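You operate a simulated robot arm through the tools that you are given. There is no shell and no other tool. Be economical: measure what you need, move in short steps, check, and stop when the job is done.

You are at the controls of a simulated two-armed robot. One attempt, no reset.

## Task
Take the roll of yellow tape on the top of the grey check bench and put it away on the middle shelf of the blue rack. Open the blower door, put the black tray with a handle on the top of the drawer cabinet away on the bay of the blower and shut the door again. Open the dark blue drawer under the bench top. The order is free.

Only the result counts: the job must be done as asked and must still hold three seconds after the hand-in. Knocking over, shifting, dropping, spilling or breaking anything else fails it.

## Robot
Two 7-joint arms with two-finger parallel grippers on one trunk, on a base that drives. Base frame: it is fixed to the floor where the robot stands at the start and does not move with it; the origin is under the middle of the robot, x ahead of it, y to its left, z up. Units: m, degrees, N and s.
The left shoulder is at the start at [0.07, 0.133, 1.126], the right one opposite. With the tool pointing down near the work surface each hand reaches from about 0.1 to 0.64 m from the robot's upright axis, wherever it stands, measured 20 degrees to its own side. Places, roughly: bay of the blower [-4, -12.9, 0.4]; black tray with a handle [2.75, 0.25, 0.75]; blower door [-3.8, -12.9, 0.5]; dark blue drawer under the bench top [2.6, 0.2, 0.6]; middle shelf of the blue rack [-4, -13.7, 0.9]. Payload 1.57 kg a hand.
The tool frame of a hand sits at the grasp point between the pads (the TCP): z along the fingers, y along the line on which they close. The tips reach 0.03 m beyond it. Largest opening 0.08 m; finger width 0.017, thickness 0.012; the body of the gripper, 0.04 by 0.082 m, starts 0.08 m behind the TCP.
Orientation is that of the tool frame in the base frame, as a unit quaternion [x, y, z, w]. With the fingers straight down and closing along the base's y, the tool's x points along the base's -x, its y along +y and its z along -z.

## Interface
- The arms move only by the tool nudge_tool. It takes "left_rows", "right_rows" or both (then of equal length, played together; a hand with none holds still); each is a list of rows, each an object (a shift or turn left out is 0, a gripper value left out holds the last) with "travel": the shift along the tool's x, y, z in m, a list of three; "delta_rot": the turn, a rotation vector about the tool's x, y, z in degrees, a list of three; "claw": the gripper command, from -1 (fully open) to 1 (shut), values between in proportion. In form: [{"travel": [tx, ty, tz], "delta_rot": [ax, ay, az], "claw": claw}, ...]. A call has 1 to 8 rows; each row is the pose to reach, as a shift and turn from the pose commanded when the call began, along the tool's axes at that moment. Rows are played at 5 a second. More than 0.05 m and 8.6 degrees between two rows, or a gripper value outside its range, and nothing of the call is played. Where a pose cannot be reached the arm comes as near as it can. A force on the tool above 40 N (or 10 N above the force at the start of the call, whichever is more), or a blocked arm, ends the call early, and 0.2 s more pass. The fingers move at their own pace (about 0.153 m/s each) and stop on an object; they squeeze with about 32 N. The grip force told is the motor's: it shows also when the fingers shut on nothing. Time passes only in rows, and 0.2 s behind the last, so rows that repeat a pose let the fingers close. The reply holds the time, the measured pose of the TCP, the force on the tool along the base axes, the opening and the grip force, in the units named above and with some noise, with the torque about the TCP (base axes, N m) and any sound that the robot's microphone picked up.
- Cameras (640 x 400 px; columns grow to the right, rows downward): "scene" is now at [0.1287, -0.0341, 1.3541]; the picture's right is [-0.37, -0.93, 0.00], its down [-0.61, 0.24, -0.75] and it looks along [0.70, -0.28, -0.66] (base axes); focal length 249 px, centre (320, 200). "left" rides on the left gripper at [0.072, 0.007, -0.122] in its tool frame; the picture's right is [-0.09, 1.00, 0.00], its down [-0.84, -0.08, -0.54] and it looks along [-0.54, -0.05, 0.84] (tool axes); focal length 238 px, centre (320, 200). "right" rides on the right gripper at [0.072, -0.007, -0.122] in its tool frame; the picture's right is [0.09, 1.00, 0.00], its down [-0.84, 0.08, -0.54] and it looks along [-0.54, 0.05, 0.84] (tool axes); focal length 238 px, centre (320, 200). There is no depth. A picture from a camera that has moved, and an enlarged one, comes with that camera's place and axes in the base frame and with its lens. The place of the scene camera against the robot may be out by one fixed shift of up to 0.012 m in any direction.
- camera(camera): a new picture of that camera. No time passes.
- raise_lower(by): slides the trunk up (or, below 0, down) by that many m; the arms and the scene camera ride with it, the base frame stays. It gives what a move gives, with no picture.
- base_move(legs): drives the robot by 1 to 6 legs, each [ahead, left, turn to the left] in m, m and degrees, along the robot's own axes; the way and the turn of a leg run together, so that a leg with both is an arc; at most 1.5 m and 180 degrees a leg. The arms and the cameras ride along, it lands a little off, and it stops where it bumps. It gives what a move gives.
- aim_head(pan, tilt): turns the head with the scene camera to pan (to the left, within 86 degrees either way) and tilt (down, from -29 to 69), counted from straight ahead of the robot. It gives what a move gives.
- close_up(camera, box): a new picture of the part [left, top, right, bottom] of that camera's present view, enlarged. No time passes.
- sign_off(): hands the job in; it is judged then, once.

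Go step by step. Nothing tells you exact positions but the pictures and the camera data: compare them with the known pose of the tool, close in by small moves and look again before you grip or let go. The budget is 165 turns and 118 pictures, counting those below and the enlarged ones. Unless the task says otherwise, let go and move clear before handing in.

The tools are called after ">>>" by a JSON object that holds its "method" and its "body". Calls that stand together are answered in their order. nudge_tool: Moves the arms, as the interface text tells. Its arguments: {"type":"object","properties":{"left_rows":{"type":"array"},"right_rows":{"type":"array"}},"required":[]} The other tools are called the same way: raise_lower (by) slides the trunk up or down; base_move (legs) drives the base; aim_head (pan, tilt) turns the head that bears the scene camera; camera (camera) takes a picture; close_up (camera, box) takes an enlarged picture of a part of a camera's view; sign_off () hands the job in.

At the start:

```text
t: 0.0
left_tcp_pos: [0.4719, 0.012, 1.0233]
left_orientation: [0.0, 1.0, 0.0, -0.001]
left_force: [1.1, -0.7, -0.2]
left_wrist_torque: [-0.04, 0.01, 0.0]
left_width: 0.0801
left_grip_force: 0.0
right_tcp_pos: [0.3771, -0.3861, 1.1223]
right_orientation: [0.0, 1.0, 0.001, 0.0]
right_force: [0.0, -0.5, 0.3]
right_wrist_torque: [-0.03, 0.01, 0.02]
right_width: 0.0797
right_grip_force: 0.0
trunk travel left (down, up): [-0.7, 0.24]
robot x, y, heading: [0.0018, 0.0009, 0.2]
head pan, tilt: [-21.5, 41.3]
```

scene: 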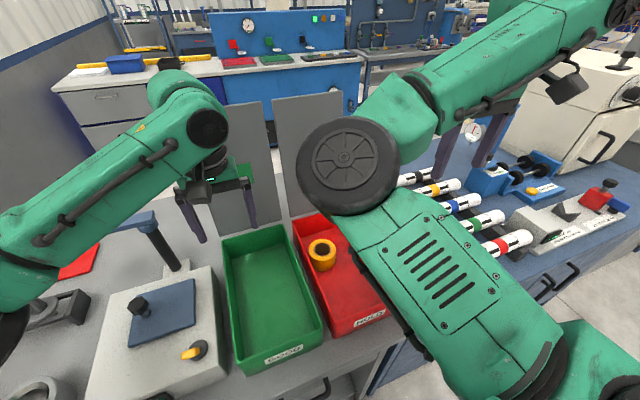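
right: 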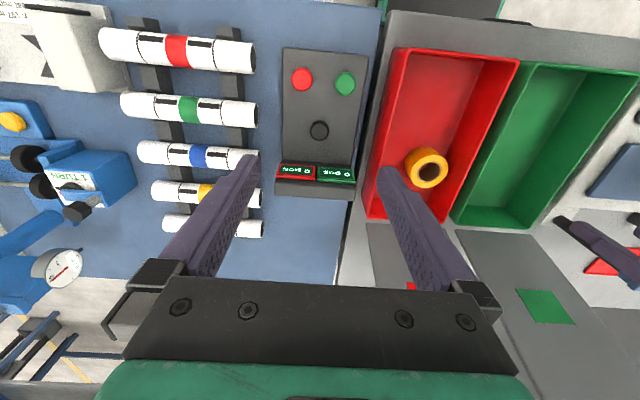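
left: 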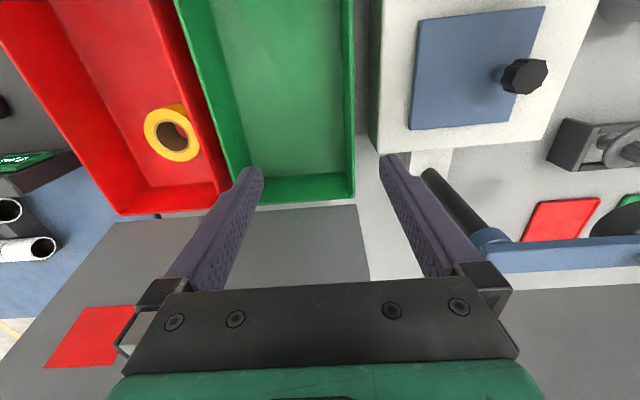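

I can see a yellow ring in the red bin at about (0.48, -0.18, 0.84), but I'm not yet sure which bench is the grey check bench. I'll look around first.

>>> {"method": "aim_head", "body": {"pan": 0, "tilt": 15}}

>>> {"method": "camera", "body": {"camera": "scene"}}

>>> {"method": "close_up", "body": {"camera": "scene", "box": [160, 60, 480, 260]}}

```text
t: 0.9
left_tcp_pos: [0.4736, 0.0126, 1.0235]
left_orientation: [0.0, 1.0, -0.001, -0.001]
left_force: [0.3, -1.0, 0.0]
left_wrist_torque: [0.0, 0.0, 0.02]
left_width: 0.0802
left_grip_force: 0.0
right_tcp_pos: [0.3765, -0.3856, 1.1214]
right_orientation: [0.0, 1.0, 0.0, 0.0]
right_force: [1.0, 0.5, 0.4]
right_wrist_torque: [-0.02, -0.04, -0.02]
right_width: 0.0801
right_grip_force: 0.0
trunk travel left (down, up): [-0.7, 0.24]
robot x, y, heading: [0.0044, 0.0014, 0.0]
head pan, tilt: [0.0, 15.0]
```

```text
114 pictures are left
camera scene: at [0.1438, -0.0034, 1.3955], right [0.0, -1.0, 0.0], down [-0.26, 0.0, -0.97], along [0.97, 0.0, -0.26], focal length 249 px, centre (320, 200)
```

scene: 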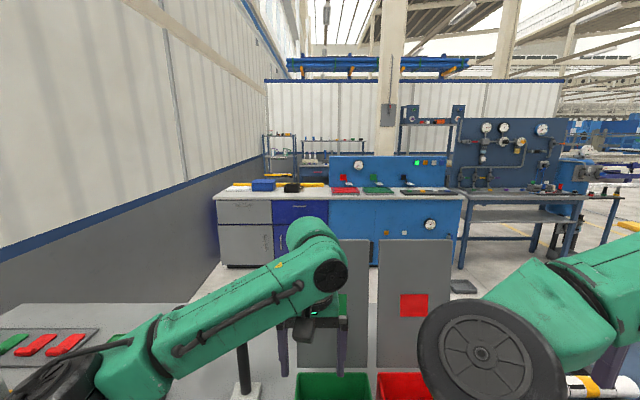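

```text
2.00 times, centred on (320, 160) of scene
camera zoom: at [0.1438, -0.0034, 1.3955], right [0.0, -1.0, 0.0], down [-0.26, 0.0, -0.97], along [0.97, 0.0, -0.26], focal length 498 px, centre (320, 280)
```

zoom: 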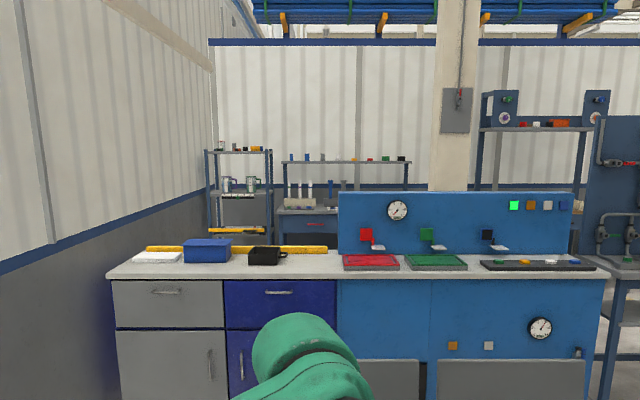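

The black tray and dark blue drawer are at the cabinet straight ahead. I'll check the left and right sides of the near bench for any other tape.

>>> {"method": "aim_head", "body": {"pan": 45, "tilt": 40}}

>>> {"method": "camera", "body": {"camera": "scene"}}

>>> {"method": "aim_head", "body": {"pan": -55, "tilt": 30}}

>>> {"method": "camera", "body": {"camera": "scene"}}

```text
t: 2.0
left_tcp_pos: [0.4732, 0.0123, 1.0235]
left_orientation: [-0.001, 1.0, 0.0, -0.001]
left_force: [-0.4, -0.5, -0.1]
left_wrist_torque: [0.02, 0.02, 0.02]
left_width: 0.08
left_grip_force: 0.0
right_tcp_pos: [0.3772, -0.3863, 1.1225]
right_orientation: [0.0, 1.0, 0.001, 0.0]
right_force: [0.8, 0.8, -0.1]
right_wrist_torque: [-0.01, 0.02, 0.02]
right_width: 0.0798
right_grip_force: 0.1
trunk travel left (down, up): [-0.7, 0.24]
robot x, y, heading: [-0.0013, -0.0021, -0.2]
head pan, tilt: [45.0, 40.0]
```

```text
112 pictures are left
camera scene: at [0.1107, 0.0568, 1.3561], right [0.71, -0.71, 0.0], down [-0.45, -0.45, -0.77], along [0.54, 0.54, -0.64], focal length 249 px, centre (320, 200)
```

scene: 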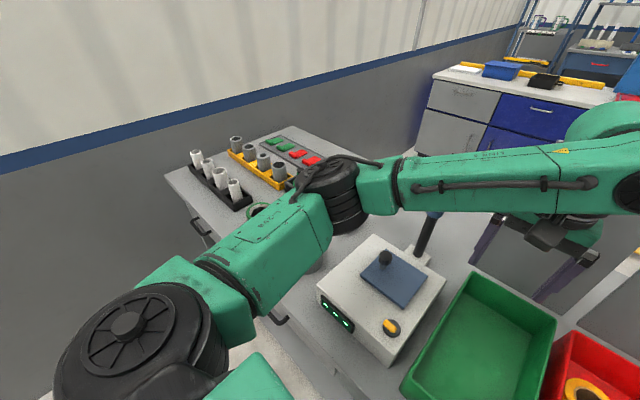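

```text
t: 3.8
left_tcp_pos: [0.4728, 0.0109, 1.0231]
left_orientation: [0.0, 1.0, 0.0, 0.0]
left_force: [-0.4, 0.4, 0.0]
left_wrist_torque: [0.0, 0.0, 0.01]
left_width: 0.08
left_grip_force: 0.0
right_tcp_pos: [0.3775, -0.3856, 1.1228]
right_orientation: [0.001, 1.0, 0.0, 0.001]
right_force: [-0.7, -0.2, -0.3]
right_wrist_torque: [0.01, 0.02, 0.01]
right_width: 0.08
right_grip_force: 0.0
trunk travel left (down, up): [-0.7, 0.24]
robot x, y, heading: [-0.0006, 0.0009, 0.1]
head pan, tilt: [-55.0, 30.0]
```

```text
111 pictures are left
camera scene: at [0.1024, -0.0773, 1.3714], right [-0.82, -0.57, 0.0], down [-0.29, 0.41, -0.87], along [0.5, -0.71, -0.5], focal length 249 px, centre (320, 200)
```

scene: 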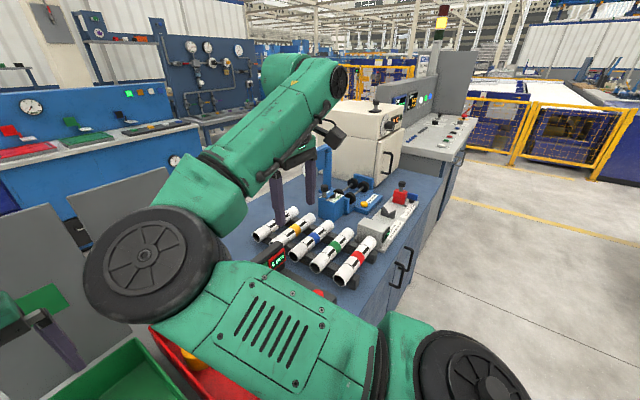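

The only tape is the one in the red bin. I'll move the left hand back a little and bring the right hand above the tape for a closer look.

>>> {"method": "nudge_tool", "body": {"left_rows": [{"travel": [0.02, 0.02, -0.02]}, {"travel": [0.04, 0.04, -0.04]}, {"travel": [0.06, 0.06, -0.06]}, {"travel": [0.06, 0.08, -0.08]}, {"travel": [0.06, 0.08, -0.08]}, {"travel": [0.06, 0.08, -0.08]}], "right_rows": [{"travel": [-0.016, 0.035, 0]}, {"travel": [-0.033, 0.07, 0]}, {"travel": [-0.05, 0.105, 0.02]}, {"travel": [-0.066, 0.14, 0.05]}, {"travel": [-0.082, 0.175, 0.08]}, {"travel": [-0.098, 0.208, 0.11]}]}}

>>> {"method": "camera", "body": {"camera": "right"}}

```text
t: 5.2
left_tcp_pos: [0.4131, 0.0931, 1.1019]
left_orientation: [0.0, 1.0, 0.0, -0.001]
left_force: [-0.5, 0.4, -0.5]
left_wrist_torque: [-0.01, -0.01, -0.03]
left_width: 0.08
left_grip_force: 0.1
right_tcp_pos: [0.5698, -0.2045, 1.0181]
right_orientation: [0.0, 1.0, 0.0, 0.0]
right_force: [0.2, 0.3, 0.3]
right_wrist_torque: [-0.05, 0.0, 0.01]
right_width: 0.08
right_grip_force: 0.2
right hand out of reach, approached as far as the arm can: row 1, 2, 3, 4, 5, 6
trunk travel left (down, up): [-0.7, 0.24]
robot x, y, heading: [0.0027, 0.0003, -0.0]
head pan, tilt: [-55.0, 30.0]
```

```text
110 pictures are left
camera right: at [0.4991, -0.2109, 1.1395], right [-0.09, 1.0, 0.0], down [0.84, 0.08, 0.54], along [0.54, 0.05, -0.84], focal length 238 px, centre (320, 200)
```

right: 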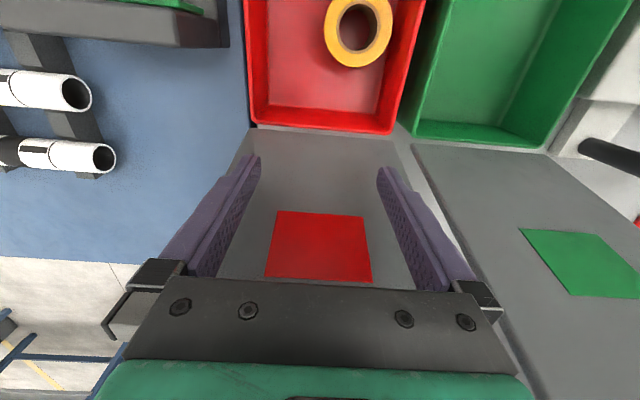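

The hand stopped at x=0.57 instead of 0.475. I'll check where the commanded pose is with a small row.

>>> {"method": "nudge_tool", "body": {"right_rows": [{"travel": [0.0, 0.0, -0.01]}, {"travel": [0.0, 0.0, -0.02]}]}}

```text
t: 5.8
left_tcp_pos: [0.4127, 0.0924, 1.1025]
left_orientation: [0.0, 1.0, 0.0, -0.001]
left_force: [-0.9, 0.7, 0.3]
left_wrist_torque: [0.02, -0.03, 0.01]
left_width: 0.08
left_grip_force: 0.0
right_tcp_pos: [0.5718, -0.2068, 1.04]
right_orientation: [-0.001, 1.0, 0.0, 0.0]
right_force: [0.0, 1.5, -0.1]
right_wrist_torque: [0.01, -0.01, 0.0]
right_width: 0.08
right_grip_force: 0.0
trunk travel left (down, up): [-0.7, 0.24]
robot x, y, heading: [0.001, -0.0011, 0.2]
head pan, tilt: [-55.0, 30.0]
```

>>> {"method": "nudge_tool", "body": {"right_rows": [{"travel": [0.03, 0.01, 0]}, {"travel": [0.06, 0.02, 0]}, {"travel": [0.09, 0.03, 0]}, {"travel": [0.09, 0.03, 0]}]}}

>>> {"method": "camera", "body": {"camera": "right"}}

```text
t: 6.8
left_tcp_pos: [0.4129, 0.0918, 1.1022]
left_orientation: [0.001, 1.0, -0.001, -0.001]
left_force: [0.5, -1.1, -0.3]
left_wrist_torque: [0.03, 0.04, 0.0]
left_width: 0.0797
left_grip_force: 0.1
right_tcp_pos: [0.5712, -0.2066, 1.04]
right_orientation: [0.0, 1.0, 0.0, 0.0]
right_force: [0.1, 0.2, -0.5]
right_wrist_torque: [0.0, 0.02, -0.02]
right_width: 0.0799
right_grip_force: 0.1
right hand out of reach, approached as far as the arm can: row 1, 2, 3, 4
trunk travel left (down, up): [-0.7, 0.24]
robot x, y, heading: [0.0002, 0.0025, -0.1]
head pan, tilt: [-55.0, 30.0]
```

```text
109 pictures are left
camera right: at [0.4982, -0.2137, 1.1617], right [-0.09, 1.0, 0.0], down [0.84, 0.08, 0.54], along [0.54, 0.05, -0.84], focal length 238 px, centre (320, 200)
```

right: 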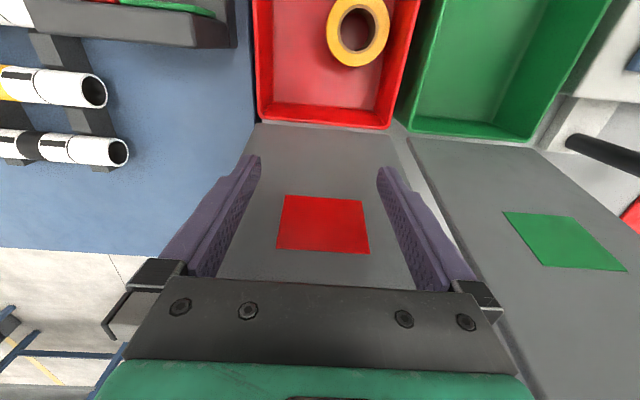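

The arm won't come back at this height, so I'll shift the whole robot back about 9 cm instead. I plan to pinch the ring's wall on its -y side.

>>> {"method": "base_move", "body": {"legs": [[-0.088, 0.006, 0]]}}

>>> {"method": "nudge_tool", "body": {"right_rows": [{"travel": [0, 0, 0.04], "claw": 0}, {"travel": [0, 0, 0.08], "claw": 0}]}}

>>> {"method": "camera", "body": {"camera": "right"}}

```text
t: 7.9
left_tcp_pos: [0.3263, 0.099, 1.1023]
left_orientation: [0.0, 1.0, 0.0, -0.002]
left_force: [0.3, 0.4, 0.1]
left_wrist_torque: [0.0, 0.01, 0.01]
left_width: 0.0802
left_grip_force: 0.0
right_tcp_pos: [0.4811, -0.2017, 1.0401]
right_orientation: [0.0, 1.0, 0.0, -0.001]
right_force: [0.4, 0.0, 0.4]
right_wrist_torque: [-0.04, 0.02, 0.02]
right_width: 0.08
right_grip_force: 0.1
trunk travel left (down, up): [-0.7, 0.24]
robot x, y, heading: [-0.0898, 0.0029, -0.2]
head pan, tilt: [-55.0, 30.0]
```

```text
t: 8.5
left_tcp_pos: [0.3238, 0.0984, 1.1006]
left_orientation: [-0.001, 1.0, 0.0, -0.001]
left_force: [-0.5, -0.2, 0.0]
left_wrist_torque: [0.01, -0.02, 0.01]
left_width: 0.0798
left_grip_force: 0.0
right_tcp_pos: [0.482, -0.2032, 0.961]
right_orientation: [-0.001, 1.0, 0.0, 0.0]
right_force: [0.3, -0.5, -0.5]
right_wrist_torque: [0.01, -0.01, 0.01]
right_width: 0.0401
right_grip_force: 0.1
trunk travel left (down, up): [-0.7, 0.24]
robot x, y, heading: [-0.0883, 0.0064, 0.2]
head pan, tilt: [-55.0, 30.0]
```

```text
108 pictures are left
camera right: at [0.4108, -0.2089, 1.082], right [-0.09, 1.0, 0.0], down [0.84, 0.08, 0.54], along [0.54, 0.05, -0.84], focal length 238 px, centre (320, 200)
```

right: 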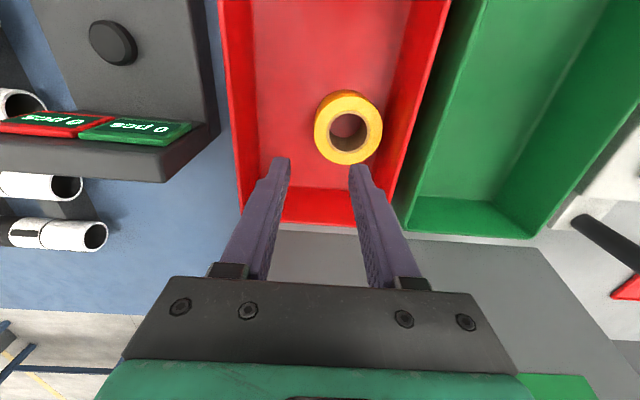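

Triangulating puts the tape's top face at about (0.482, -0.173, 0.83). I'll lower the hand in steps with the inner finger over the hole.

>>> {"method": "nudge_tool", "body": {"right_rows": [{"travel": [0, 0.002, 0.04]}, {"travel": [0, 0.004, 0.075]}, {"travel": [0, 0.004, 0.075]}]}}

>>> {"method": "camera", "body": {"camera": "right"}}

```text
t: 9.3
left_tcp_pos: [0.3243, 0.0996, 1.1016]
left_orientation: [0.0, 1.0, -0.001, -0.001]
left_force: [0.2, 0.1, 0.4]
left_wrist_torque: [0.03, -0.02, 0.03]
left_width: 0.0798
left_grip_force: 0.0
right_tcp_pos: [0.4794, -0.1985, 0.8847]
right_orientation: [0.001, 1.0, 0.0, 0.0]
right_force: [-0.5, -0.9, -0.3]
right_wrist_torque: [0.02, 0.01, 0.03]
right_width: 0.0399
right_grip_force: 0.0
trunk travel left (down, up): [-0.7, 0.24]
robot x, y, heading: [-0.0901, 0.0085, -0.1]
head pan, tilt: [-55.0, 30.0]
```

```text
107 pictures are left
camera right: at [0.4092, -0.2036, 1.0058], right [-0.09, 1.0, 0.0], down [0.84, 0.08, 0.54], along [0.54, 0.05, -0.84], focal length 238 px, centre (320, 200)
```

right: 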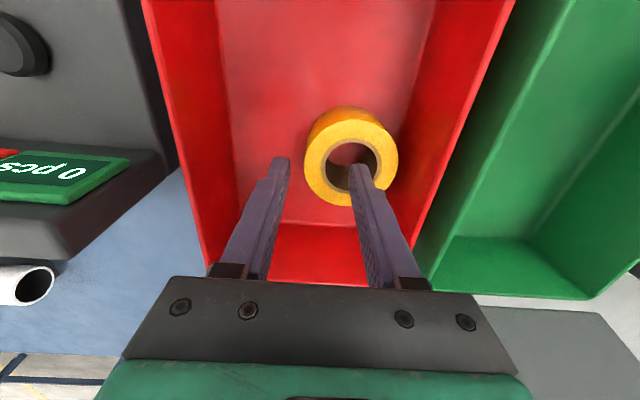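

>>> {"method": "nudge_tool", "body": {"right_rows": [{"travel": [-0.002, -0.002, 0.02]}, {"travel": [-0.002, -0.002, 0.042]}, {"travel": [-0.002, -0.002, 0.042]}]}}

>>> {"method": "camera", "body": {"camera": "right"}}

```text
t: 9.7
left_tcp_pos: [0.3209, 0.1001, 1.1025]
left_orientation: [0.0, 1.0, 0.0, 0.002]
left_force: [0.2, -0.3, 0.0]
left_wrist_torque: [0.03, -0.01, 0.0]
left_width: 0.0801
left_grip_force: 0.1
right_tcp_pos: [0.4835, -0.1977, 0.8803]
right_orientation: [0.0, 1.0, 0.0, 0.01]
right_force: [-5.1, 0.9, 19.8]
right_wrist_torque: [0.48, 0.36, 0.12]
right_width: 0.0404
right_grip_force: 0.3
trunk travel left (down, up): [-0.7, 0.24]
robot x, y, heading: [-0.0902, 0.007, -0.1]
head pan, tilt: [-55.0, 30.0]
stopped in row 2 (right hand): the force on the tool passed its limit (the readings are from after the stop); the commanded pose is now the measured one
```

```text
106 pictures are left
camera right: at [0.4096, -0.2047, 0.9998], right [-0.09, 1.0, 0.0], down [0.82, 0.08, 0.56], along [0.56, 0.05, -0.83], focal length 238 px, centre (320, 200)
```

right: 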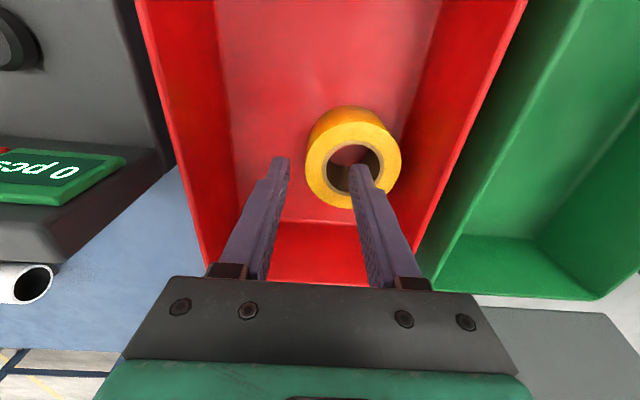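

A finger touched the front edge of the ring, so the tape's top is higher (about 0.85) and its centre is nearer, at about (0.474, -0.176). I'll lift, correct and descend again.

>>> {"method": "nudge_tool", "body": {"right_rows": [{"travel": [0.003, -0.002, -0.02], "delta_rot": [0, 1.1, 0]}, {"travel": [0.0095, -0.004, -0.02], "delta_rot": [0, 1.1, 0]}, {"travel": [0.0095, -0.004, -0.02], "delta_rot": [0, 1.1, 0]}]}}

>>> {"method": "camera", "body": {"camera": "right"}}

```text
t: 10.5
left_tcp_pos: [0.3239, 0.0981, 1.1008]
left_orientation: [0.0, 1.0, 0.001, -0.001]
left_force: [-0.6, 0.3, 0.1]
left_wrist_torque: [-0.01, 0.01, 0.0]
left_width: 0.0802
left_grip_force: 0.1
right_tcp_pos: [0.476, -0.2039, 0.8955]
right_orientation: [0.0, 1.0, 0.0, -0.003]
right_force: [0.5, 1.0, 1.2]
right_wrist_torque: [0.0, 0.0, 0.01]
right_width: 0.04
right_grip_force: 0.0
trunk travel left (down, up): [-0.7, 0.24]
robot x, y, heading: [-0.091, 0.0064, -0.2]
head pan, tilt: [-55.0, 30.0]
```

```text
105 pictures are left
camera right: at [0.4052, -0.2097, 1.0172], right [-0.09, 1.0, 0.0], down [0.84, 0.08, 0.54], along [0.54, 0.05, -0.84], focal length 238 px, centre (320, 200)
```

right: 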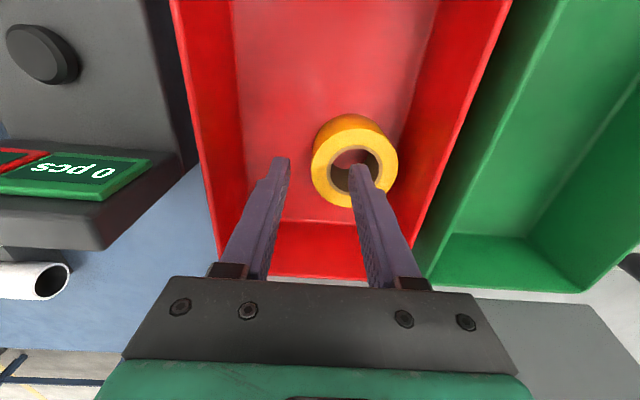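

>>> {"method": "close_up", "body": {"camera": "right", "box": [250, 110, 410, 210]}}

```text
4.00 times, centred on (330, 160) of right
camera zoom: at [0.4052, -0.2097, 1.0172], right [-0.09, 1.0, 0.0], down [0.84, 0.08, 0.54], along [0.54, 0.05, -0.84], focal length 953 px, centre (280, 360)
```

zoom: 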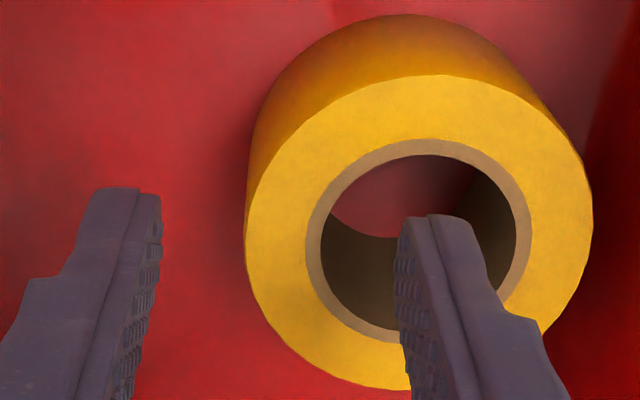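

>>> {"method": "nudge_tool", "body": {"right_rows": [{"travel": [-0.008, 0.001, 0.0]}, {"travel": [-0.008, 0.001, 0.008]}, {"travel": [-0.008, 0.001, 0.008]}]}}

>>> {"method": "close_up", "body": {"camera": "right", "box": [250, 110, 410, 210]}}

```text
t: 11.3
left_tcp_pos: [0.3244, 0.0975, 1.1023]
left_orientation: [0.0, 1.0, 0.0, -0.001]
left_force: [0.2, -0.1, -0.4]
left_wrist_torque: [-0.03, -0.03, 0.0]
left_width: 0.0802
left_grip_force: 0.0
right_tcp_pos: [0.4829, -0.2029, 0.8872]
right_orientation: [0.0, 1.0, 0.0, -0.002]
right_force: [0.1, -0.2, -0.2]
right_wrist_torque: [0.02, 0.0, 0.02]
right_width: 0.0399
right_grip_force: 0.1
trunk travel left (down, up): [-0.7, 0.24]
robot x, y, heading: [-0.0917, 0.0064, -0.2]
head pan, tilt: [-55.0, 30.0]
```

```text
4.00 times, centred on (330, 160) of right
camera zoom: at [0.4122, -0.209, 1.0096], right [-0.09, 1.0, 0.0], down [0.84, 0.08, 0.54], along [0.54, 0.05, -0.84], focal length 953 px, centre (280, 360)
```

zoom: 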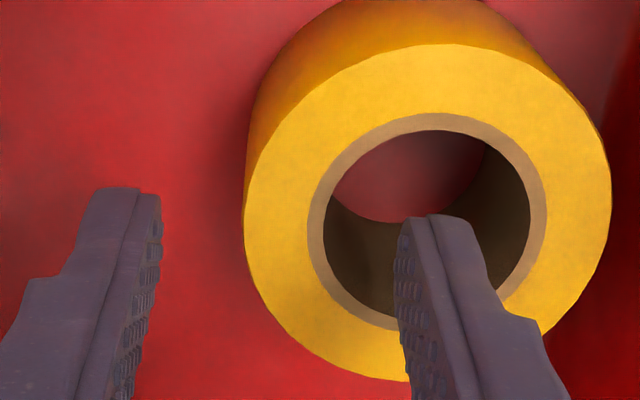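

The finger now lines up with the hole, so I'll descend gently.

>>> {"method": "nudge_tool", "body": {"right_rows": [{"travel": [0, 0.001, 0.01]}, {"travel": [0, 0.001, 0.02]}, {"travel": [0, 0.001, 0.03]}, {"travel": [0, 0.001, 0.04]}, {"travel": [0, 0.001, 0.04]}]}}

>>> {"method": "close_up", "body": {"camera": "right", "box": [240, 100, 440, 225]}}

```text
t: 11.9
left_tcp_pos: [0.3207, 0.0999, 1.1025]
left_orientation: [0.0, 1.0, 0.0, 0.001]
left_force: [0.3, 1.1, -0.2]
left_wrist_torque: [0.02, 0.01, 0.02]
left_width: 0.0801
left_grip_force: 0.1
right_tcp_pos: [0.4856, -0.2021, 0.881]
right_orientation: [0.001, 1.0, -0.001, 0.011]
right_force: [-7.2, 0.3, 22.3]
right_wrist_torque: [0.55, 0.41, 0.24]
right_width: 0.0404
right_grip_force: 0.2
trunk travel left (down, up): [-0.7, 0.24]
robot x, y, heading: [-0.0916, 0.0052, -0.2]
head pan, tilt: [-55.0, 30.0]
stopped in row 3 (right hand): the force on the tool passed its limit (the readings are from after the stop); the commanded pose is now the measured one
```

```text
3.20 times, centred on (340, 162) of right
camera zoom: at [0.4114, -0.2078, 0.9997], right [-0.09, 1.0, 0.0], down [0.82, 0.08, 0.56], along [0.56, 0.05, -0.83], focal length 763 px, centre (256, 320)
```

zoom: 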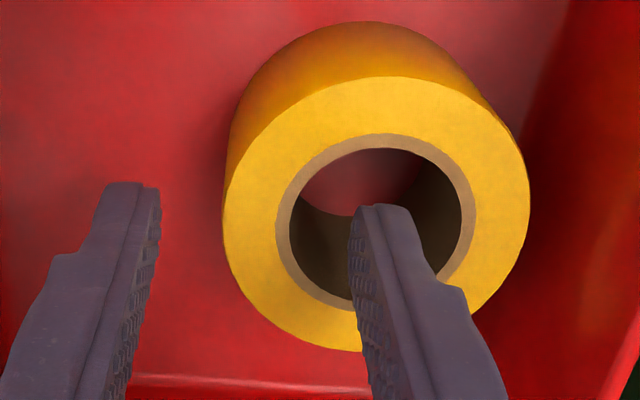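

It stopped again at the same height with the contact at the roll's centre, so the roll behaves as solid. I'll grip it across its diameter instead, closing along x where there is room. First I'll lift, centre over it and open.

>>> {"method": "nudge_tool", "body": {"right_rows": [{"travel": [0, 0.0, -0.03], "delta_rot": [0, 1.2, 0]}, {"travel": [0, 0.015, -0.06], "delta_rot": [0, 1.2, 0], "claw": -1}, {"travel": [0, 0.027, -0.07], "delta_rot": [0, 1.2, 0], "claw": -1}, {"travel": [0, 0.027, -0.07], "delta_rot": [0, 1.2, 0], "claw": -1}]}}

>>> {"method": "nudge_tool", "body": {"right_rows": [{"delta_rot": [0, 0, 8]}, {"delta_rot": [0, 0, 16]}, {"delta_rot": [0, 0, 24]}, {"delta_rot": [0, 0, 32]}, {"delta_rot": [0, 0, 40]}, {"delta_rot": [0, 0, 45]}]}}

>>> {"method": "nudge_tool", "body": {"right_rows": [{"delta_rot": [0, 0, 8]}, {"delta_rot": [0, 0, 16]}, {"delta_rot": [0, 0, 24]}, {"delta_rot": [0, 0, 32]}, {"delta_rot": [0, 0, 40]}, {"delta_rot": [0, 0, 45]}]}}

>>> {"method": "camera", "body": {"camera": "right"}}

```text
t: 12.9
left_tcp_pos: [0.3238, 0.0991, 1.1013]
left_orientation: [0.001, 1.0, 0.0, -0.001]
left_force: [0.4, 0.2, 0.3]
left_wrist_torque: [0.01, -0.01, -0.01]
left_width: 0.08
left_grip_force: 0.1
right_tcp_pos: [0.4857, -0.1735, 0.9441]
right_orientation: [0.0, 1.0, -0.001, -0.005]
right_force: [-0.3, 0.4, -0.2]
right_wrist_torque: [-0.01, -0.02, -0.03]
right_width: 0.0801
right_grip_force: 0.1
trunk travel left (down, up): [-0.7, 0.24]
robot x, y, heading: [-0.0902, 0.005, 0.1]
head pan, tilt: [-55.0, 30.0]
```

```text
t: 14.3
left_tcp_pos: [0.3244, 0.0976, 1.1016]
left_orientation: [0.0, 1.0, 0.0, -0.001]
left_force: [0.3, 0.5, 0.1]
left_wrist_torque: [-0.05, 0.03, -0.01]
left_width: 0.0799
left_grip_force: 0.1
right_tcp_pos: [0.4392, -0.2723, 0.9567]
right_orientation: [0.38, 0.925, 0.0, -0.002]
right_force: [0.1, 0.4, 0.2]
right_wrist_torque: [0.01, -0.04, 0.0]
right_width: 0.0802
right_grip_force: 0.1
right hand out of reach, approached as far as the arm can: row 3, 4, 5, 6
trunk travel left (down, up): [-0.7, 0.24]
robot x, y, heading: [-0.0898, 0.0072, -0.1]
head pan, tilt: [-55.0, 30.0]
```

```text
t: 15.8
left_tcp_pos: [0.3225, 0.0999, 1.1013]
left_orientation: [0.0, 1.0, 0.0, -0.001]
left_force: [0.8, 0.0, 0.4]
left_wrist_torque: [0.0, -0.01, -0.02]
left_width: 0.0799
left_grip_force: 0.1
right_tcp_pos: [0.2836, -0.378, 1.0106]
right_orientation: [0.688, 0.725, -0.001, -0.001]
right_force: [-1.0, 0.1, 0.1]
right_wrist_torque: [-0.02, 0.01, 0.0]
right_width: 0.08
right_grip_force: 0.1
right hand out of reach, approached as far as the arm can: row 1, 2, 3, 4, 5, 6
trunk travel left (down, up): [-0.7, 0.24]
robot x, y, heading: [-0.0851, 0.0058, -0.1]
head pan, tilt: [-55.0, 30.0]
```

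```text
101 pictures are left
camera right: at [0.273, -0.3064, 1.1315], right [0.99, 0.14, 0.0], down [0.12, -0.83, 0.54], along [0.08, -0.54, -0.84], focal length 238 px, centre (320, 200)
```

right: 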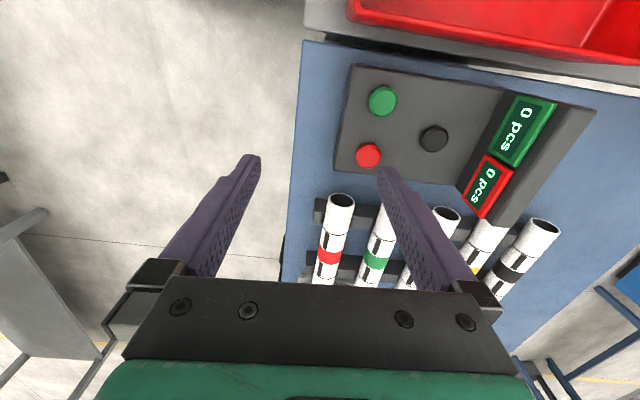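

That direction drags the hand away. I'll rotate back and try the other direction.

>>> {"method": "nudge_tool", "body": {"right_rows": [{"delta_rot": [0, 0, -8], "travel": [0, 0, -0.02]}, {"delta_rot": [0, 0, -16], "travel": [0, 0, -0.04]}, {"delta_rot": [0, 0, -24], "travel": [0, 0, -0.05]}, {"delta_rot": [0, 0, -32], "travel": [0, 0, -0.05]}, {"delta_rot": [0, 0, -40], "travel": [0, 0, -0.05]}, {"delta_rot": [0, 0, -48], "travel": [0, 0, -0.05]}, {"delta_rot": [0, 0, -56], "travel": [0, 0, -0.05]}, {"delta_rot": [0, 0, -64], "travel": [0, 0, -0.05]}]}}

>>> {"method": "nudge_tool", "body": {"right_rows": [{"delta_rot": [0, 0, -8]}, {"delta_rot": [0, 0, -16]}, {"delta_rot": [0, 0, -24]}, {"delta_rot": [0, 0, -32]}, {"delta_rot": [0, 0, -40]}, {"delta_rot": [0, 0, -48]}, {"delta_rot": [0, 0, -56]}, {"delta_rot": [0, 0, -64]}]}}

```text
t: 17.6
left_tcp_pos: [0.3246, 0.0981, 1.1014]
left_orientation: [-0.001, 1.0, -0.001, -0.001]
left_force: [0.4, 0.0, -0.4]
left_wrist_torque: [-0.02, 0.03, -0.01]
left_width: 0.0802
left_grip_force: 0.0
right_tcp_pos: [0.2805, -0.3775, 1.0611]
right_orientation: [0.197, 0.98, -0.001, -0.003]
right_force: [0.4, -0.5, -0.7]
right_wrist_torque: [0.01, -0.01, 0.01]
right_width: 0.0799
right_grip_force: 0.1
trunk travel left (down, up): [-0.7, 0.24]
robot x, y, heading: [-0.0874, 0.0096, 0.0]
head pan, tilt: [-55.0, 30.0]
```

```text
t: 19.4
left_tcp_pos: [0.3251, 0.0985, 1.1013]
left_orientation: [0.0, 1.0, -0.001, -0.001]
left_force: [0.7, 0.6, -0.2]
left_wrist_torque: [-0.01, 0.02, 0.03]
left_width: 0.0802
left_grip_force: 0.1
right_tcp_pos: [0.2791, -0.3772, 1.0598]
right_orientation: [-0.353, 0.936, -0.001, -0.002]
right_force: [0.5, 0.7, 0.3]
right_wrist_torque: [0.01, 0.04, -0.02]
right_width: 0.0799
right_grip_force: 0.1
trunk travel left (down, up): [-0.7, 0.24]
robot x, y, heading: [-0.0898, 0.0024, -0.1]
head pan, tilt: [-55.0, 30.0]
```

>>> {"method": "nudge_tool", "body": {"right_rows": [{"travel": [-0.048, 0.002, 0.01]}, {"travel": [-0.096, 0.005, 0.02]}, {"travel": [-0.144, 0.007, 0.03]}, {"travel": [-0.192, 0.01, 0.04]}, {"travel": [-0.24, 0.012, 0.05]}, {"travel": [-0.2876, 0.0148, 0.06]}, {"travel": [-0.2876, 0.0148, 0.08]}]}}

>>> {"method": "camera", "body": {"camera": "right"}}

```text
t: 20.9
left_tcp_pos: [0.3257, 0.0994, 1.1012]
left_orientation: [0.0, 1.0, 0.0, -0.001]
left_force: [-0.8, -0.2, -0.7]
left_wrist_torque: [0.03, 0.02, -0.04]
left_width: 0.08
left_grip_force: 0.0
right_tcp_pos: [0.4864, -0.1757, 0.9772]
right_orientation: [-0.352, 0.936, 0.001, -0.002]
right_force: [-0.4, 0.3, -0.1]
right_wrist_torque: [0.01, -0.01, 0.03]
right_width: 0.08
right_grip_force: 0.1
right hand out of reach, approached as far as the arm can: row 1, 2, 3, 4, 5
trunk travel left (down, up): [-0.7, 0.24]
robot x, y, heading: [-0.0847, 0.0048, 0.4]
head pan, tilt: [-55.0, 30.0]
```

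```text
100 pictures are left
camera right: at [0.4372, -0.227, 1.0993], right [-0.72, 0.69, 0.0], down [0.58, 0.61, 0.54], along [0.37, 0.39, -0.84], focal length 238 px, centre (320, 200)
```

right: 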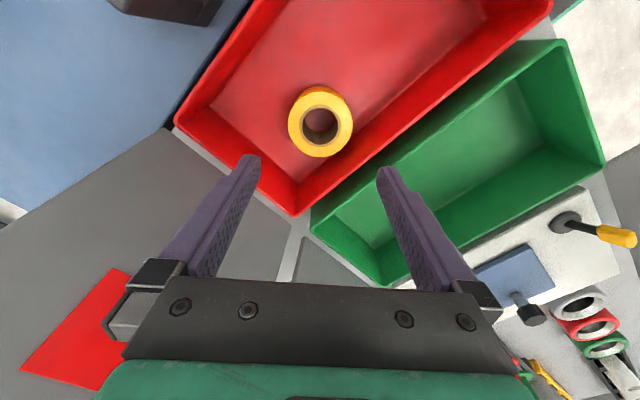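

It reaches here. I'll turn another 30° so the fingers clear the side wall.

>>> {"method": "nudge_tool", "body": {"right_rows": [{"delta_rot": [0, 0, -8]}, {"delta_rot": [0, 0, -16]}, {"delta_rot": [0, 0, -24]}, {"delta_rot": [0, 0, -32]}, {"delta_rot": [0, 0, -32], "travel": [0, 0, 0.03]}, {"delta_rot": [0, 0, -32], "travel": [0, 0, 0.06]}, {"delta_rot": [0, 0, -32], "travel": [0, 0, 0.06]}]}}

>>> {"method": "camera", "body": {"camera": "right"}}

```text
t: 22.6
left_tcp_pos: [0.3241, 0.0984, 1.1009]
left_orientation: [0.001, 1.0, 0.0, -0.001]
left_force: [0.2, 0.3, 0.1]
left_wrist_torque: [0.02, 0.01, -0.02]
left_width: 0.0799
left_grip_force: 0.1
right_tcp_pos: [0.485, -0.178, 0.919]
right_orientation: [-0.596, 0.803, 0.0, 0.0]
right_force: [-0.5, -0.2, -0.1]
right_wrist_torque: [-0.02, 0.01, 0.0]
right_width: 0.0799
right_grip_force: 0.0
trunk travel left (down, up): [-0.7, 0.24]
robot x, y, heading: [-0.0881, 0.0029, 0.1]
head pan, tilt: [-55.0, 30.0]
```

```text
99 pictures are left
camera right: at [0.4718, -0.2479, 1.0403], right [-0.98, 0.2, 0.0], down [0.17, 0.82, 0.54], along [0.11, 0.53, -0.84], focal length 238 px, centre (320, 200)
```

right: 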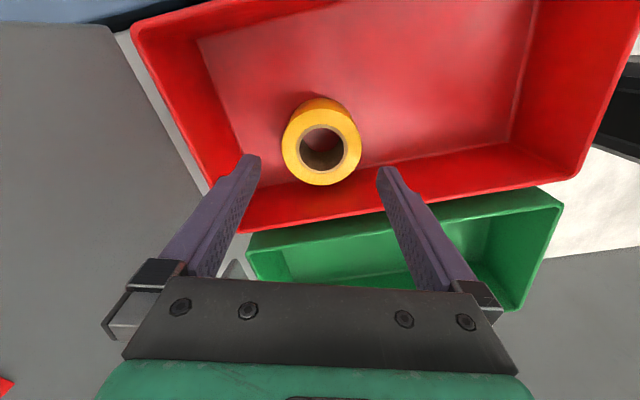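

The tape is centred under the hand, so I'll descend and close.

>>> {"method": "nudge_tool", "body": {"right_rows": [{"travel": [0, 0, 0.03]}, {"travel": [0, 0, 0.05]}, {"travel": [0, 0, 0.072]}, {"travel": [0, 0, 0.072]}]}}

>>> {"method": "camera", "body": {"camera": "right"}}

```text
t: 23.6
left_tcp_pos: [0.3233, 0.0992, 1.1012]
left_orientation: [0.001, 1.0, 0.0, -0.001]
left_force: [0.0, -0.4, 0.5]
left_wrist_torque: [-0.01, 0.02, 0.01]
left_width: 0.08
left_grip_force: 0.0
right_tcp_pos: [0.4832, -0.1775, 0.8466]
right_orientation: [-0.596, 0.803, 0.0, -0.001]
right_force: [0.2, -0.1, 1.2]
right_wrist_torque: [-0.02, 0.03, 0.0]
right_width: 0.0802
right_grip_force: 0.0
trunk travel left (down, up): [-0.7, 0.24]
robot x, y, heading: [-0.0888, 0.0041, 0.1]
head pan, tilt: [-55.0, 30.0]
```

```text
98 pictures are left
camera right: at [0.47, -0.2485, 0.9683], right [-0.98, 0.2, 0.0], down [0.17, 0.82, 0.54], along [0.11, 0.53, -0.84], focal length 238 px, centre (320, 200)
```

right: 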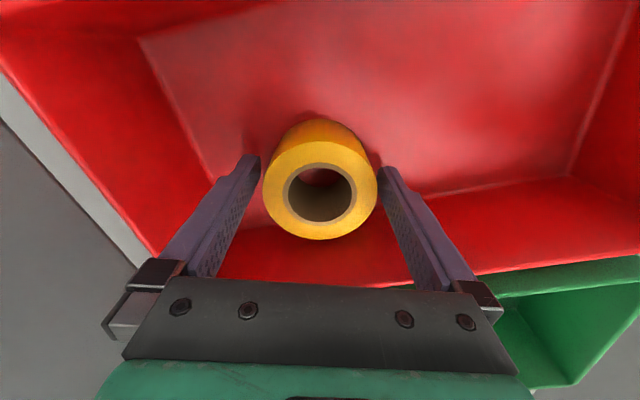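

>>> {"method": "nudge_tool", "body": {"right_rows": [{"claw": 1}, {"claw": 1}, {"claw": 1}, {"claw": 1}]}}

>>> {"method": "nudge_tool", "body": {"right_rows": [{"travel": [0, 0, -0.03]}, {"travel": [0, 0, -0.07]}, {"travel": [0, 0, -0.11]}, {"travel": [0, 0, -0.15]}]}}

>>> {"method": "camera", "body": {"camera": "right"}}

```text
t: 24.6
left_tcp_pos: [0.3247, 0.098, 1.1021]
left_orientation: [0.0, 1.0, -0.001, -0.002]
left_force: [-0.2, -0.5, -0.3]
left_wrist_torque: [0.0, -0.01, 0.01]
left_width: 0.0802
left_grip_force: 0.1
right_tcp_pos: [0.4837, -0.1785, 0.8471]
right_orientation: [-0.596, 0.803, 0.001, -0.002]
right_force: [0.2, -0.2, -0.1]
right_wrist_torque: [0.01, 0.01, 0.03]
right_width: 0.065
right_grip_force: 31.9
trunk travel left (down, up): [-0.7, 0.24]
robot x, y, heading: [-0.0907, 0.0015, 0.2]
head pan, tilt: [-55.0, 30.0]
```

```text
t: 25.6
left_tcp_pos: [0.3236, 0.0996, 1.1015]
left_orientation: [0.001, 1.0, -0.001, -0.002]
left_force: [-0.1, 0.5, 0.7]
left_wrist_torque: [0.03, -0.01, -0.02]
left_width: 0.0801
left_grip_force: 0.1
right_tcp_pos: [0.4848, -0.177, 0.9969]
right_orientation: [-0.596, 0.803, 0.001, -0.002]
right_force: [-1.0, 0.1, -1.1]
right_wrist_torque: [0.01, 0.01, 0.0]
right_width: 0.0649
right_grip_force: 32.0
trunk travel left (down, up): [-0.7, 0.24]
robot x, y, heading: [-0.0887, 0.0089, -0.2]
head pan, tilt: [-55.0, 30.0]
```

```text
97 pictures are left
camera right: at [0.4715, -0.2466, 1.1187], right [-0.98, 0.2, 0.0], down [0.17, 0.82, 0.54], along [0.11, 0.53, -0.84], focal length 238 px, centre (320, 200)
```

right: 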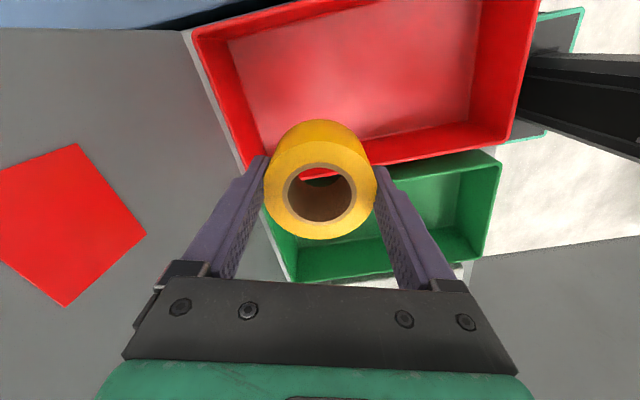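

The tape is held. Before driving I'll look right and left to plan a way round the bench.

>>> {"method": "aim_head", "body": {"pan": -86, "tilt": 15}}

>>> {"method": "camera", "body": {"camera": "scene"}}

>>> {"method": "aim_head", "body": {"pan": 86, "tilt": 25}}

>>> {"method": "camera", "body": {"camera": "scene"}}

```text
t: 26.5
left_tcp_pos: [0.324, 0.0988, 1.1014]
left_orientation: [0.0, 1.0, 0.001, -0.001]
left_force: [-0.9, 0.1, 1.1]
left_wrist_torque: [-0.01, -0.01, 0.0]
left_width: 0.0799
left_grip_force: 0.0
right_tcp_pos: [0.4864, -0.1774, 0.9965]
right_orientation: [-0.596, 0.803, 0.001, -0.002]
right_force: [0.1, 0.0, -1.5]
right_wrist_torque: [-0.02, -0.02, -0.02]
right_width: 0.0649
right_grip_force: 31.5
trunk travel left (down, up): [-0.7, 0.24]
robot x, y, heading: [-0.0929, 0.0056, 0.1]
head pan, tilt: [-85.9, 15.0]
```

```text
96 pictures are left
camera scene: at [-0.0317, -0.0904, 1.3955], right [-1.0, -0.07, 0.0], down [-0.02, 0.26, -0.97], along [0.07, -0.96, -0.26], focal length 249 px, centre (320, 200)
```

scene: 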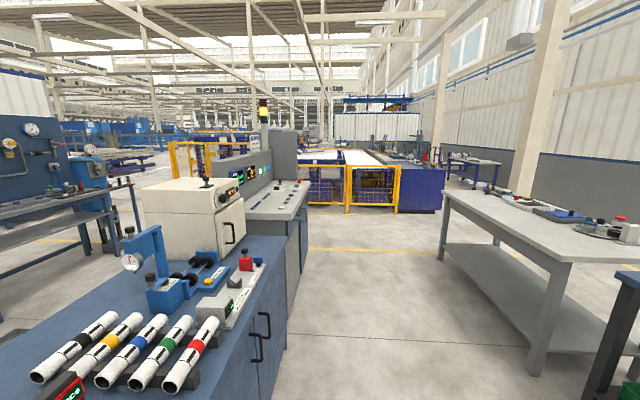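

```text
t: 29.1
left_tcp_pos: [0.3246, 0.0991, 1.1018]
left_orientation: [0.0, 1.0, -0.001, 0.0]
left_force: [-0.2, -0.2, -0.9]
left_wrist_torque: [0.0, -0.01, -0.01]
left_width: 0.0799
left_grip_force: 0.1
right_tcp_pos: [0.4873, -0.178, 0.9954]
right_orientation: [-0.596, 0.803, 0.001, -0.001]
right_force: [0.0, -0.3, -0.5]
right_wrist_torque: [0.0, -0.02, 0.0]
right_width: 0.0651
right_grip_force: 32.0
trunk travel left (down, up): [-0.7, 0.24]
robot x, y, heading: [-0.0898, 0.0047, 0.3]
head pan, tilt: [85.9, 25.0]
```

```text
95 pictures are left
camera scene: at [-0.0319, 0.0947, 1.3793], right [1.0, -0.07, 0.0], down [-0.03, -0.42, -0.91], along [0.06, 0.9, -0.42], focal length 249 px, centre (320, 200)
```

scene: 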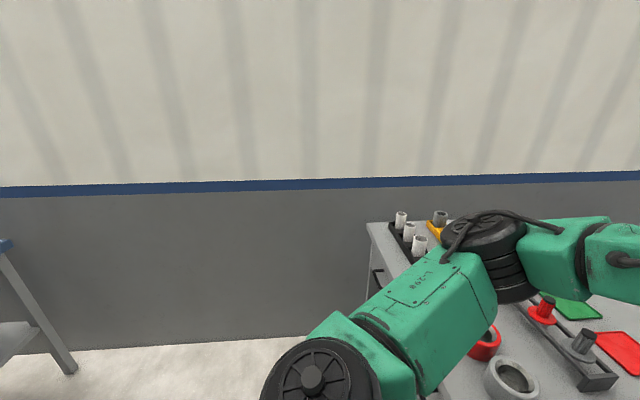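

The aisle runs along -y, with open floor beyond the console. I'll back off, turn right and drive down the aisle.

>>> {"method": "base_move", "body": {"legs": [[-0.36, 0, 0], [0, 0, -90], [1.5, 0, 0], [1.3, 0, 0]]}}

>>> {"method": "aim_head", "body": {"pan": 0, "tilt": 15}}

>>> {"method": "camera", "body": {"camera": "scene"}}

>>> {"method": "aim_head", "body": {"pan": 70, "tilt": 20}}

>>> {"method": "camera", "body": {"camera": "scene"}}

```text
t: 48.4
left_tcp_pos: [-0.3187, -3.2274, 1.1017]
left_orientation: [0.708, 0.706, 0.0, -0.001]
left_force: [0.8, 0.2, 0.4]
left_wrist_torque: [0.01, -0.02, -0.02]
left_width: 0.0798
left_grip_force: 0.1
right_tcp_pos: [-0.5958, -3.3879, 0.9963]
right_orientation: [0.148, 0.989, 0.002, 0.0]
right_force: [0.0, 0.5, -1.3]
right_wrist_torque: [-0.04, -0.04, -0.01]
right_width: 0.065
right_grip_force: 32.0
trunk travel left (down, up): [-0.7, 0.24]
robot x, y, heading: [-0.4095, -2.8169, -90.4]
head pan, tilt: [85.9, 25.0]
```

```text
t: 50.0
left_tcp_pos: [-0.32, -3.2288, 1.1017]
left_orientation: [0.708, 0.706, 0.001, -0.001]
left_force: [-0.6, 0.2, -1.1]
left_wrist_torque: [0.0, -0.01, 0.02]
left_width: 0.0801
left_grip_force: 0.2
right_tcp_pos: [-0.5955, -3.388, 0.9961]
right_orientation: [0.148, 0.989, 0.002, -0.001]
right_force: [-0.4, 0.1, -0.5]
right_wrist_torque: [0.01, 0.0, -0.02]
right_width: 0.0647
right_grip_force: 31.8
trunk travel left (down, up): [-0.7, 0.24]
robot x, y, heading: [-0.4098, -2.8131, -90.3]
head pan, tilt: [0.0, 15.0]
```

```text
94 pictures are left
camera scene: at [-0.4106, -2.961, 1.3955], right [-1.0, 0.0, 0.0], down [0.0, 0.26, -0.97], along [0.0, -0.97, -0.26], focal length 249 px, centre (320, 200)
```

scene: 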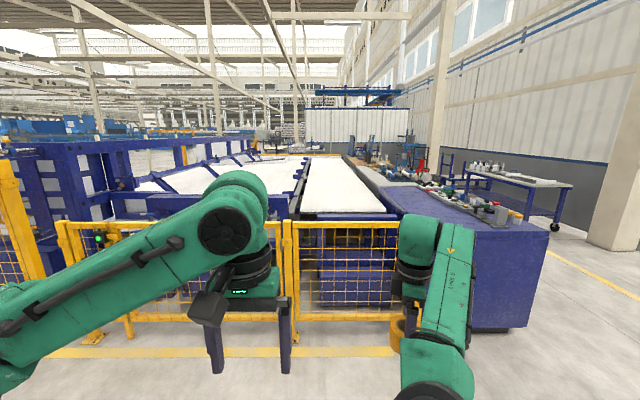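

```text
t: 51.4
left_tcp_pos: [-0.32, -3.2292, 1.1012]
left_orientation: [0.708, 0.706, 0.001, 0.0]
left_force: [0.3, 0.6, 0.2]
left_wrist_torque: [-0.01, -0.01, 0.01]
left_width: 0.0799
left_grip_force: 0.1
right_tcp_pos: [-0.595, -3.3872, 0.9954]
right_orientation: [0.148, 0.989, 0.002, -0.001]
right_force: [0.0, -0.2, -2.2]
right_wrist_torque: [-0.04, 0.03, 0.0]
right_width: 0.0652
right_grip_force: 31.9
trunk travel left (down, up): [-0.7, 0.24]
robot x, y, heading: [-0.4105, -2.8126, -90.6]
head pan, tilt: [70.0, 20.0]
```

```text
93 pictures are left
camera scene: at [-0.3229, -2.9, 1.3874], right [-0.35, -0.94, 0.0], down [-0.32, 0.12, -0.94], along [0.88, -0.33, -0.34], focal length 249 px, centre (320, 200)
```

scene: 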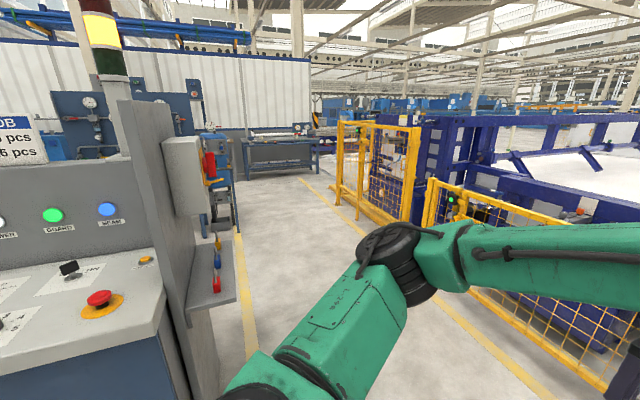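

The corridor runs along +x at about y = -3.7. I'll drive into it, turn left and look up the aisle to the drawer cabinet.

>>> {"method": "base_move", "body": {"legs": [[0.85, 0, 0], [0, 0, 90], [1.5, 0, 0]]}}

>>> {"method": "camera", "body": {"camera": "scene"}}

```text
t: 66.8
left_tcp_pos: [1.5104, -3.5133, 1.1006]
left_orientation: [-0.015, 1.0, 0.0, -0.001]
left_force: [-0.5, 0.0, 0.3]
left_wrist_torque: [0.03, -0.02, -0.03]
left_width: 0.08
left_grip_force: 0.0
right_tcp_pos: [1.6785, -3.7839, 0.9963]
right_orientation: [-0.608, 0.794, 0.001, -0.002]
right_force: [-0.4, 0.2, -0.9]
right_wrist_torque: [0.0, 0.0, 0.0]
right_width: 0.0649
right_grip_force: 31.5
trunk travel left (down, up): [-0.7, 0.24]
robot x, y, heading: [1.0967, -3.6176, 1.7]
head pan, tilt: [70.0, 20.0]
```

```text
92 pictures are left
camera scene: at [1.1791, -3.5305, 1.3874], right [0.95, -0.32, 0.0], down [-0.11, -0.32, -0.94], along [0.3, 0.89, -0.34], focal length 249 px, centre (320, 200)
```

scene: 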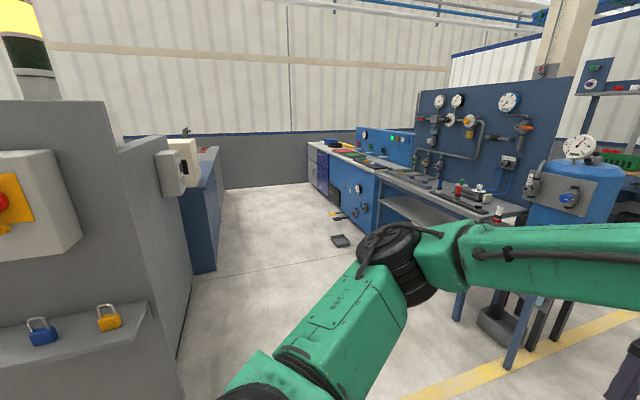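

The aisle to the cabinet is clear at x of about 1.55, with pedals near x = 2.2. I'll drive up it and turn to face the cabinet.

>>> {"method": "base_move", "body": {"legs": [[0.45, 0, 0], [0, 0, 88.3], [1.5, 0, 0], [1.5, 0, 0], [0.7, 0, 0], [0, 0, -90]]}}

>>> {"method": "aim_head", "body": {"pan": 0, "tilt": 30}}

>>> {"method": "camera", "body": {"camera": "scene"}}

```text
t: 94.7
left_tcp_pos: [2.0983, 0.1828, 1.1027]
left_orientation: [0.022, 1.0, 0.0, -0.001]
left_force: [0.4, -0.2, -0.1]
left_wrist_torque: [-0.01, -0.03, -0.04]
left_width: 0.0799
left_grip_force: 0.1
right_tcp_pos: [2.2462, -0.1004, 0.9964]
right_orientation: [-0.578, 0.816, 0.001, -0.001]
right_force: [0.0, 0.0, -0.4]
right_wrist_torque: [0.01, 0.02, 0.04]
right_width: 0.0648
right_grip_force: 32.3
trunk travel left (down, up): [-0.7, 0.24]
robot x, y, heading: [1.6834, 0.111, -2.5]
head pan, tilt: [70.0, 20.0]
```

```text
t: 96.1
left_tcp_pos: [2.097, 0.1815, 1.1018]
left_orientation: [0.022, 1.0, 0.0, -0.002]
left_force: [-0.2, 0.5, -0.4]
left_wrist_torque: [0.0, 0.0, 0.02]
left_width: 0.0798
left_grip_force: 0.1
right_tcp_pos: [2.2463, -0.1007, 0.9961]
right_orientation: [-0.577, 0.816, 0.001, -0.001]
right_force: [-0.2, -0.3, -1.8]
right_wrist_torque: [0.01, -0.02, 0.02]
right_width: 0.0647
right_grip_force: 32.4
trunk travel left (down, up): [-0.7, 0.24]
robot x, y, heading: [1.6826, 0.1054, -2.6]
head pan, tilt: [0.0, 30.0]
```

```text
91 pictures are left
camera scene: at [1.821, 0.0983, 1.3713], right [-0.04, -1.0, 0.0], down [-0.5, 0.02, -0.87], along [0.86, -0.04, -0.5], focal length 249 px, centre (320, 200)
```

scene: 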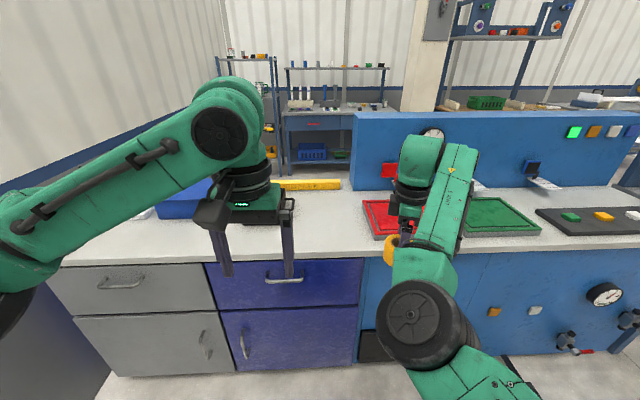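

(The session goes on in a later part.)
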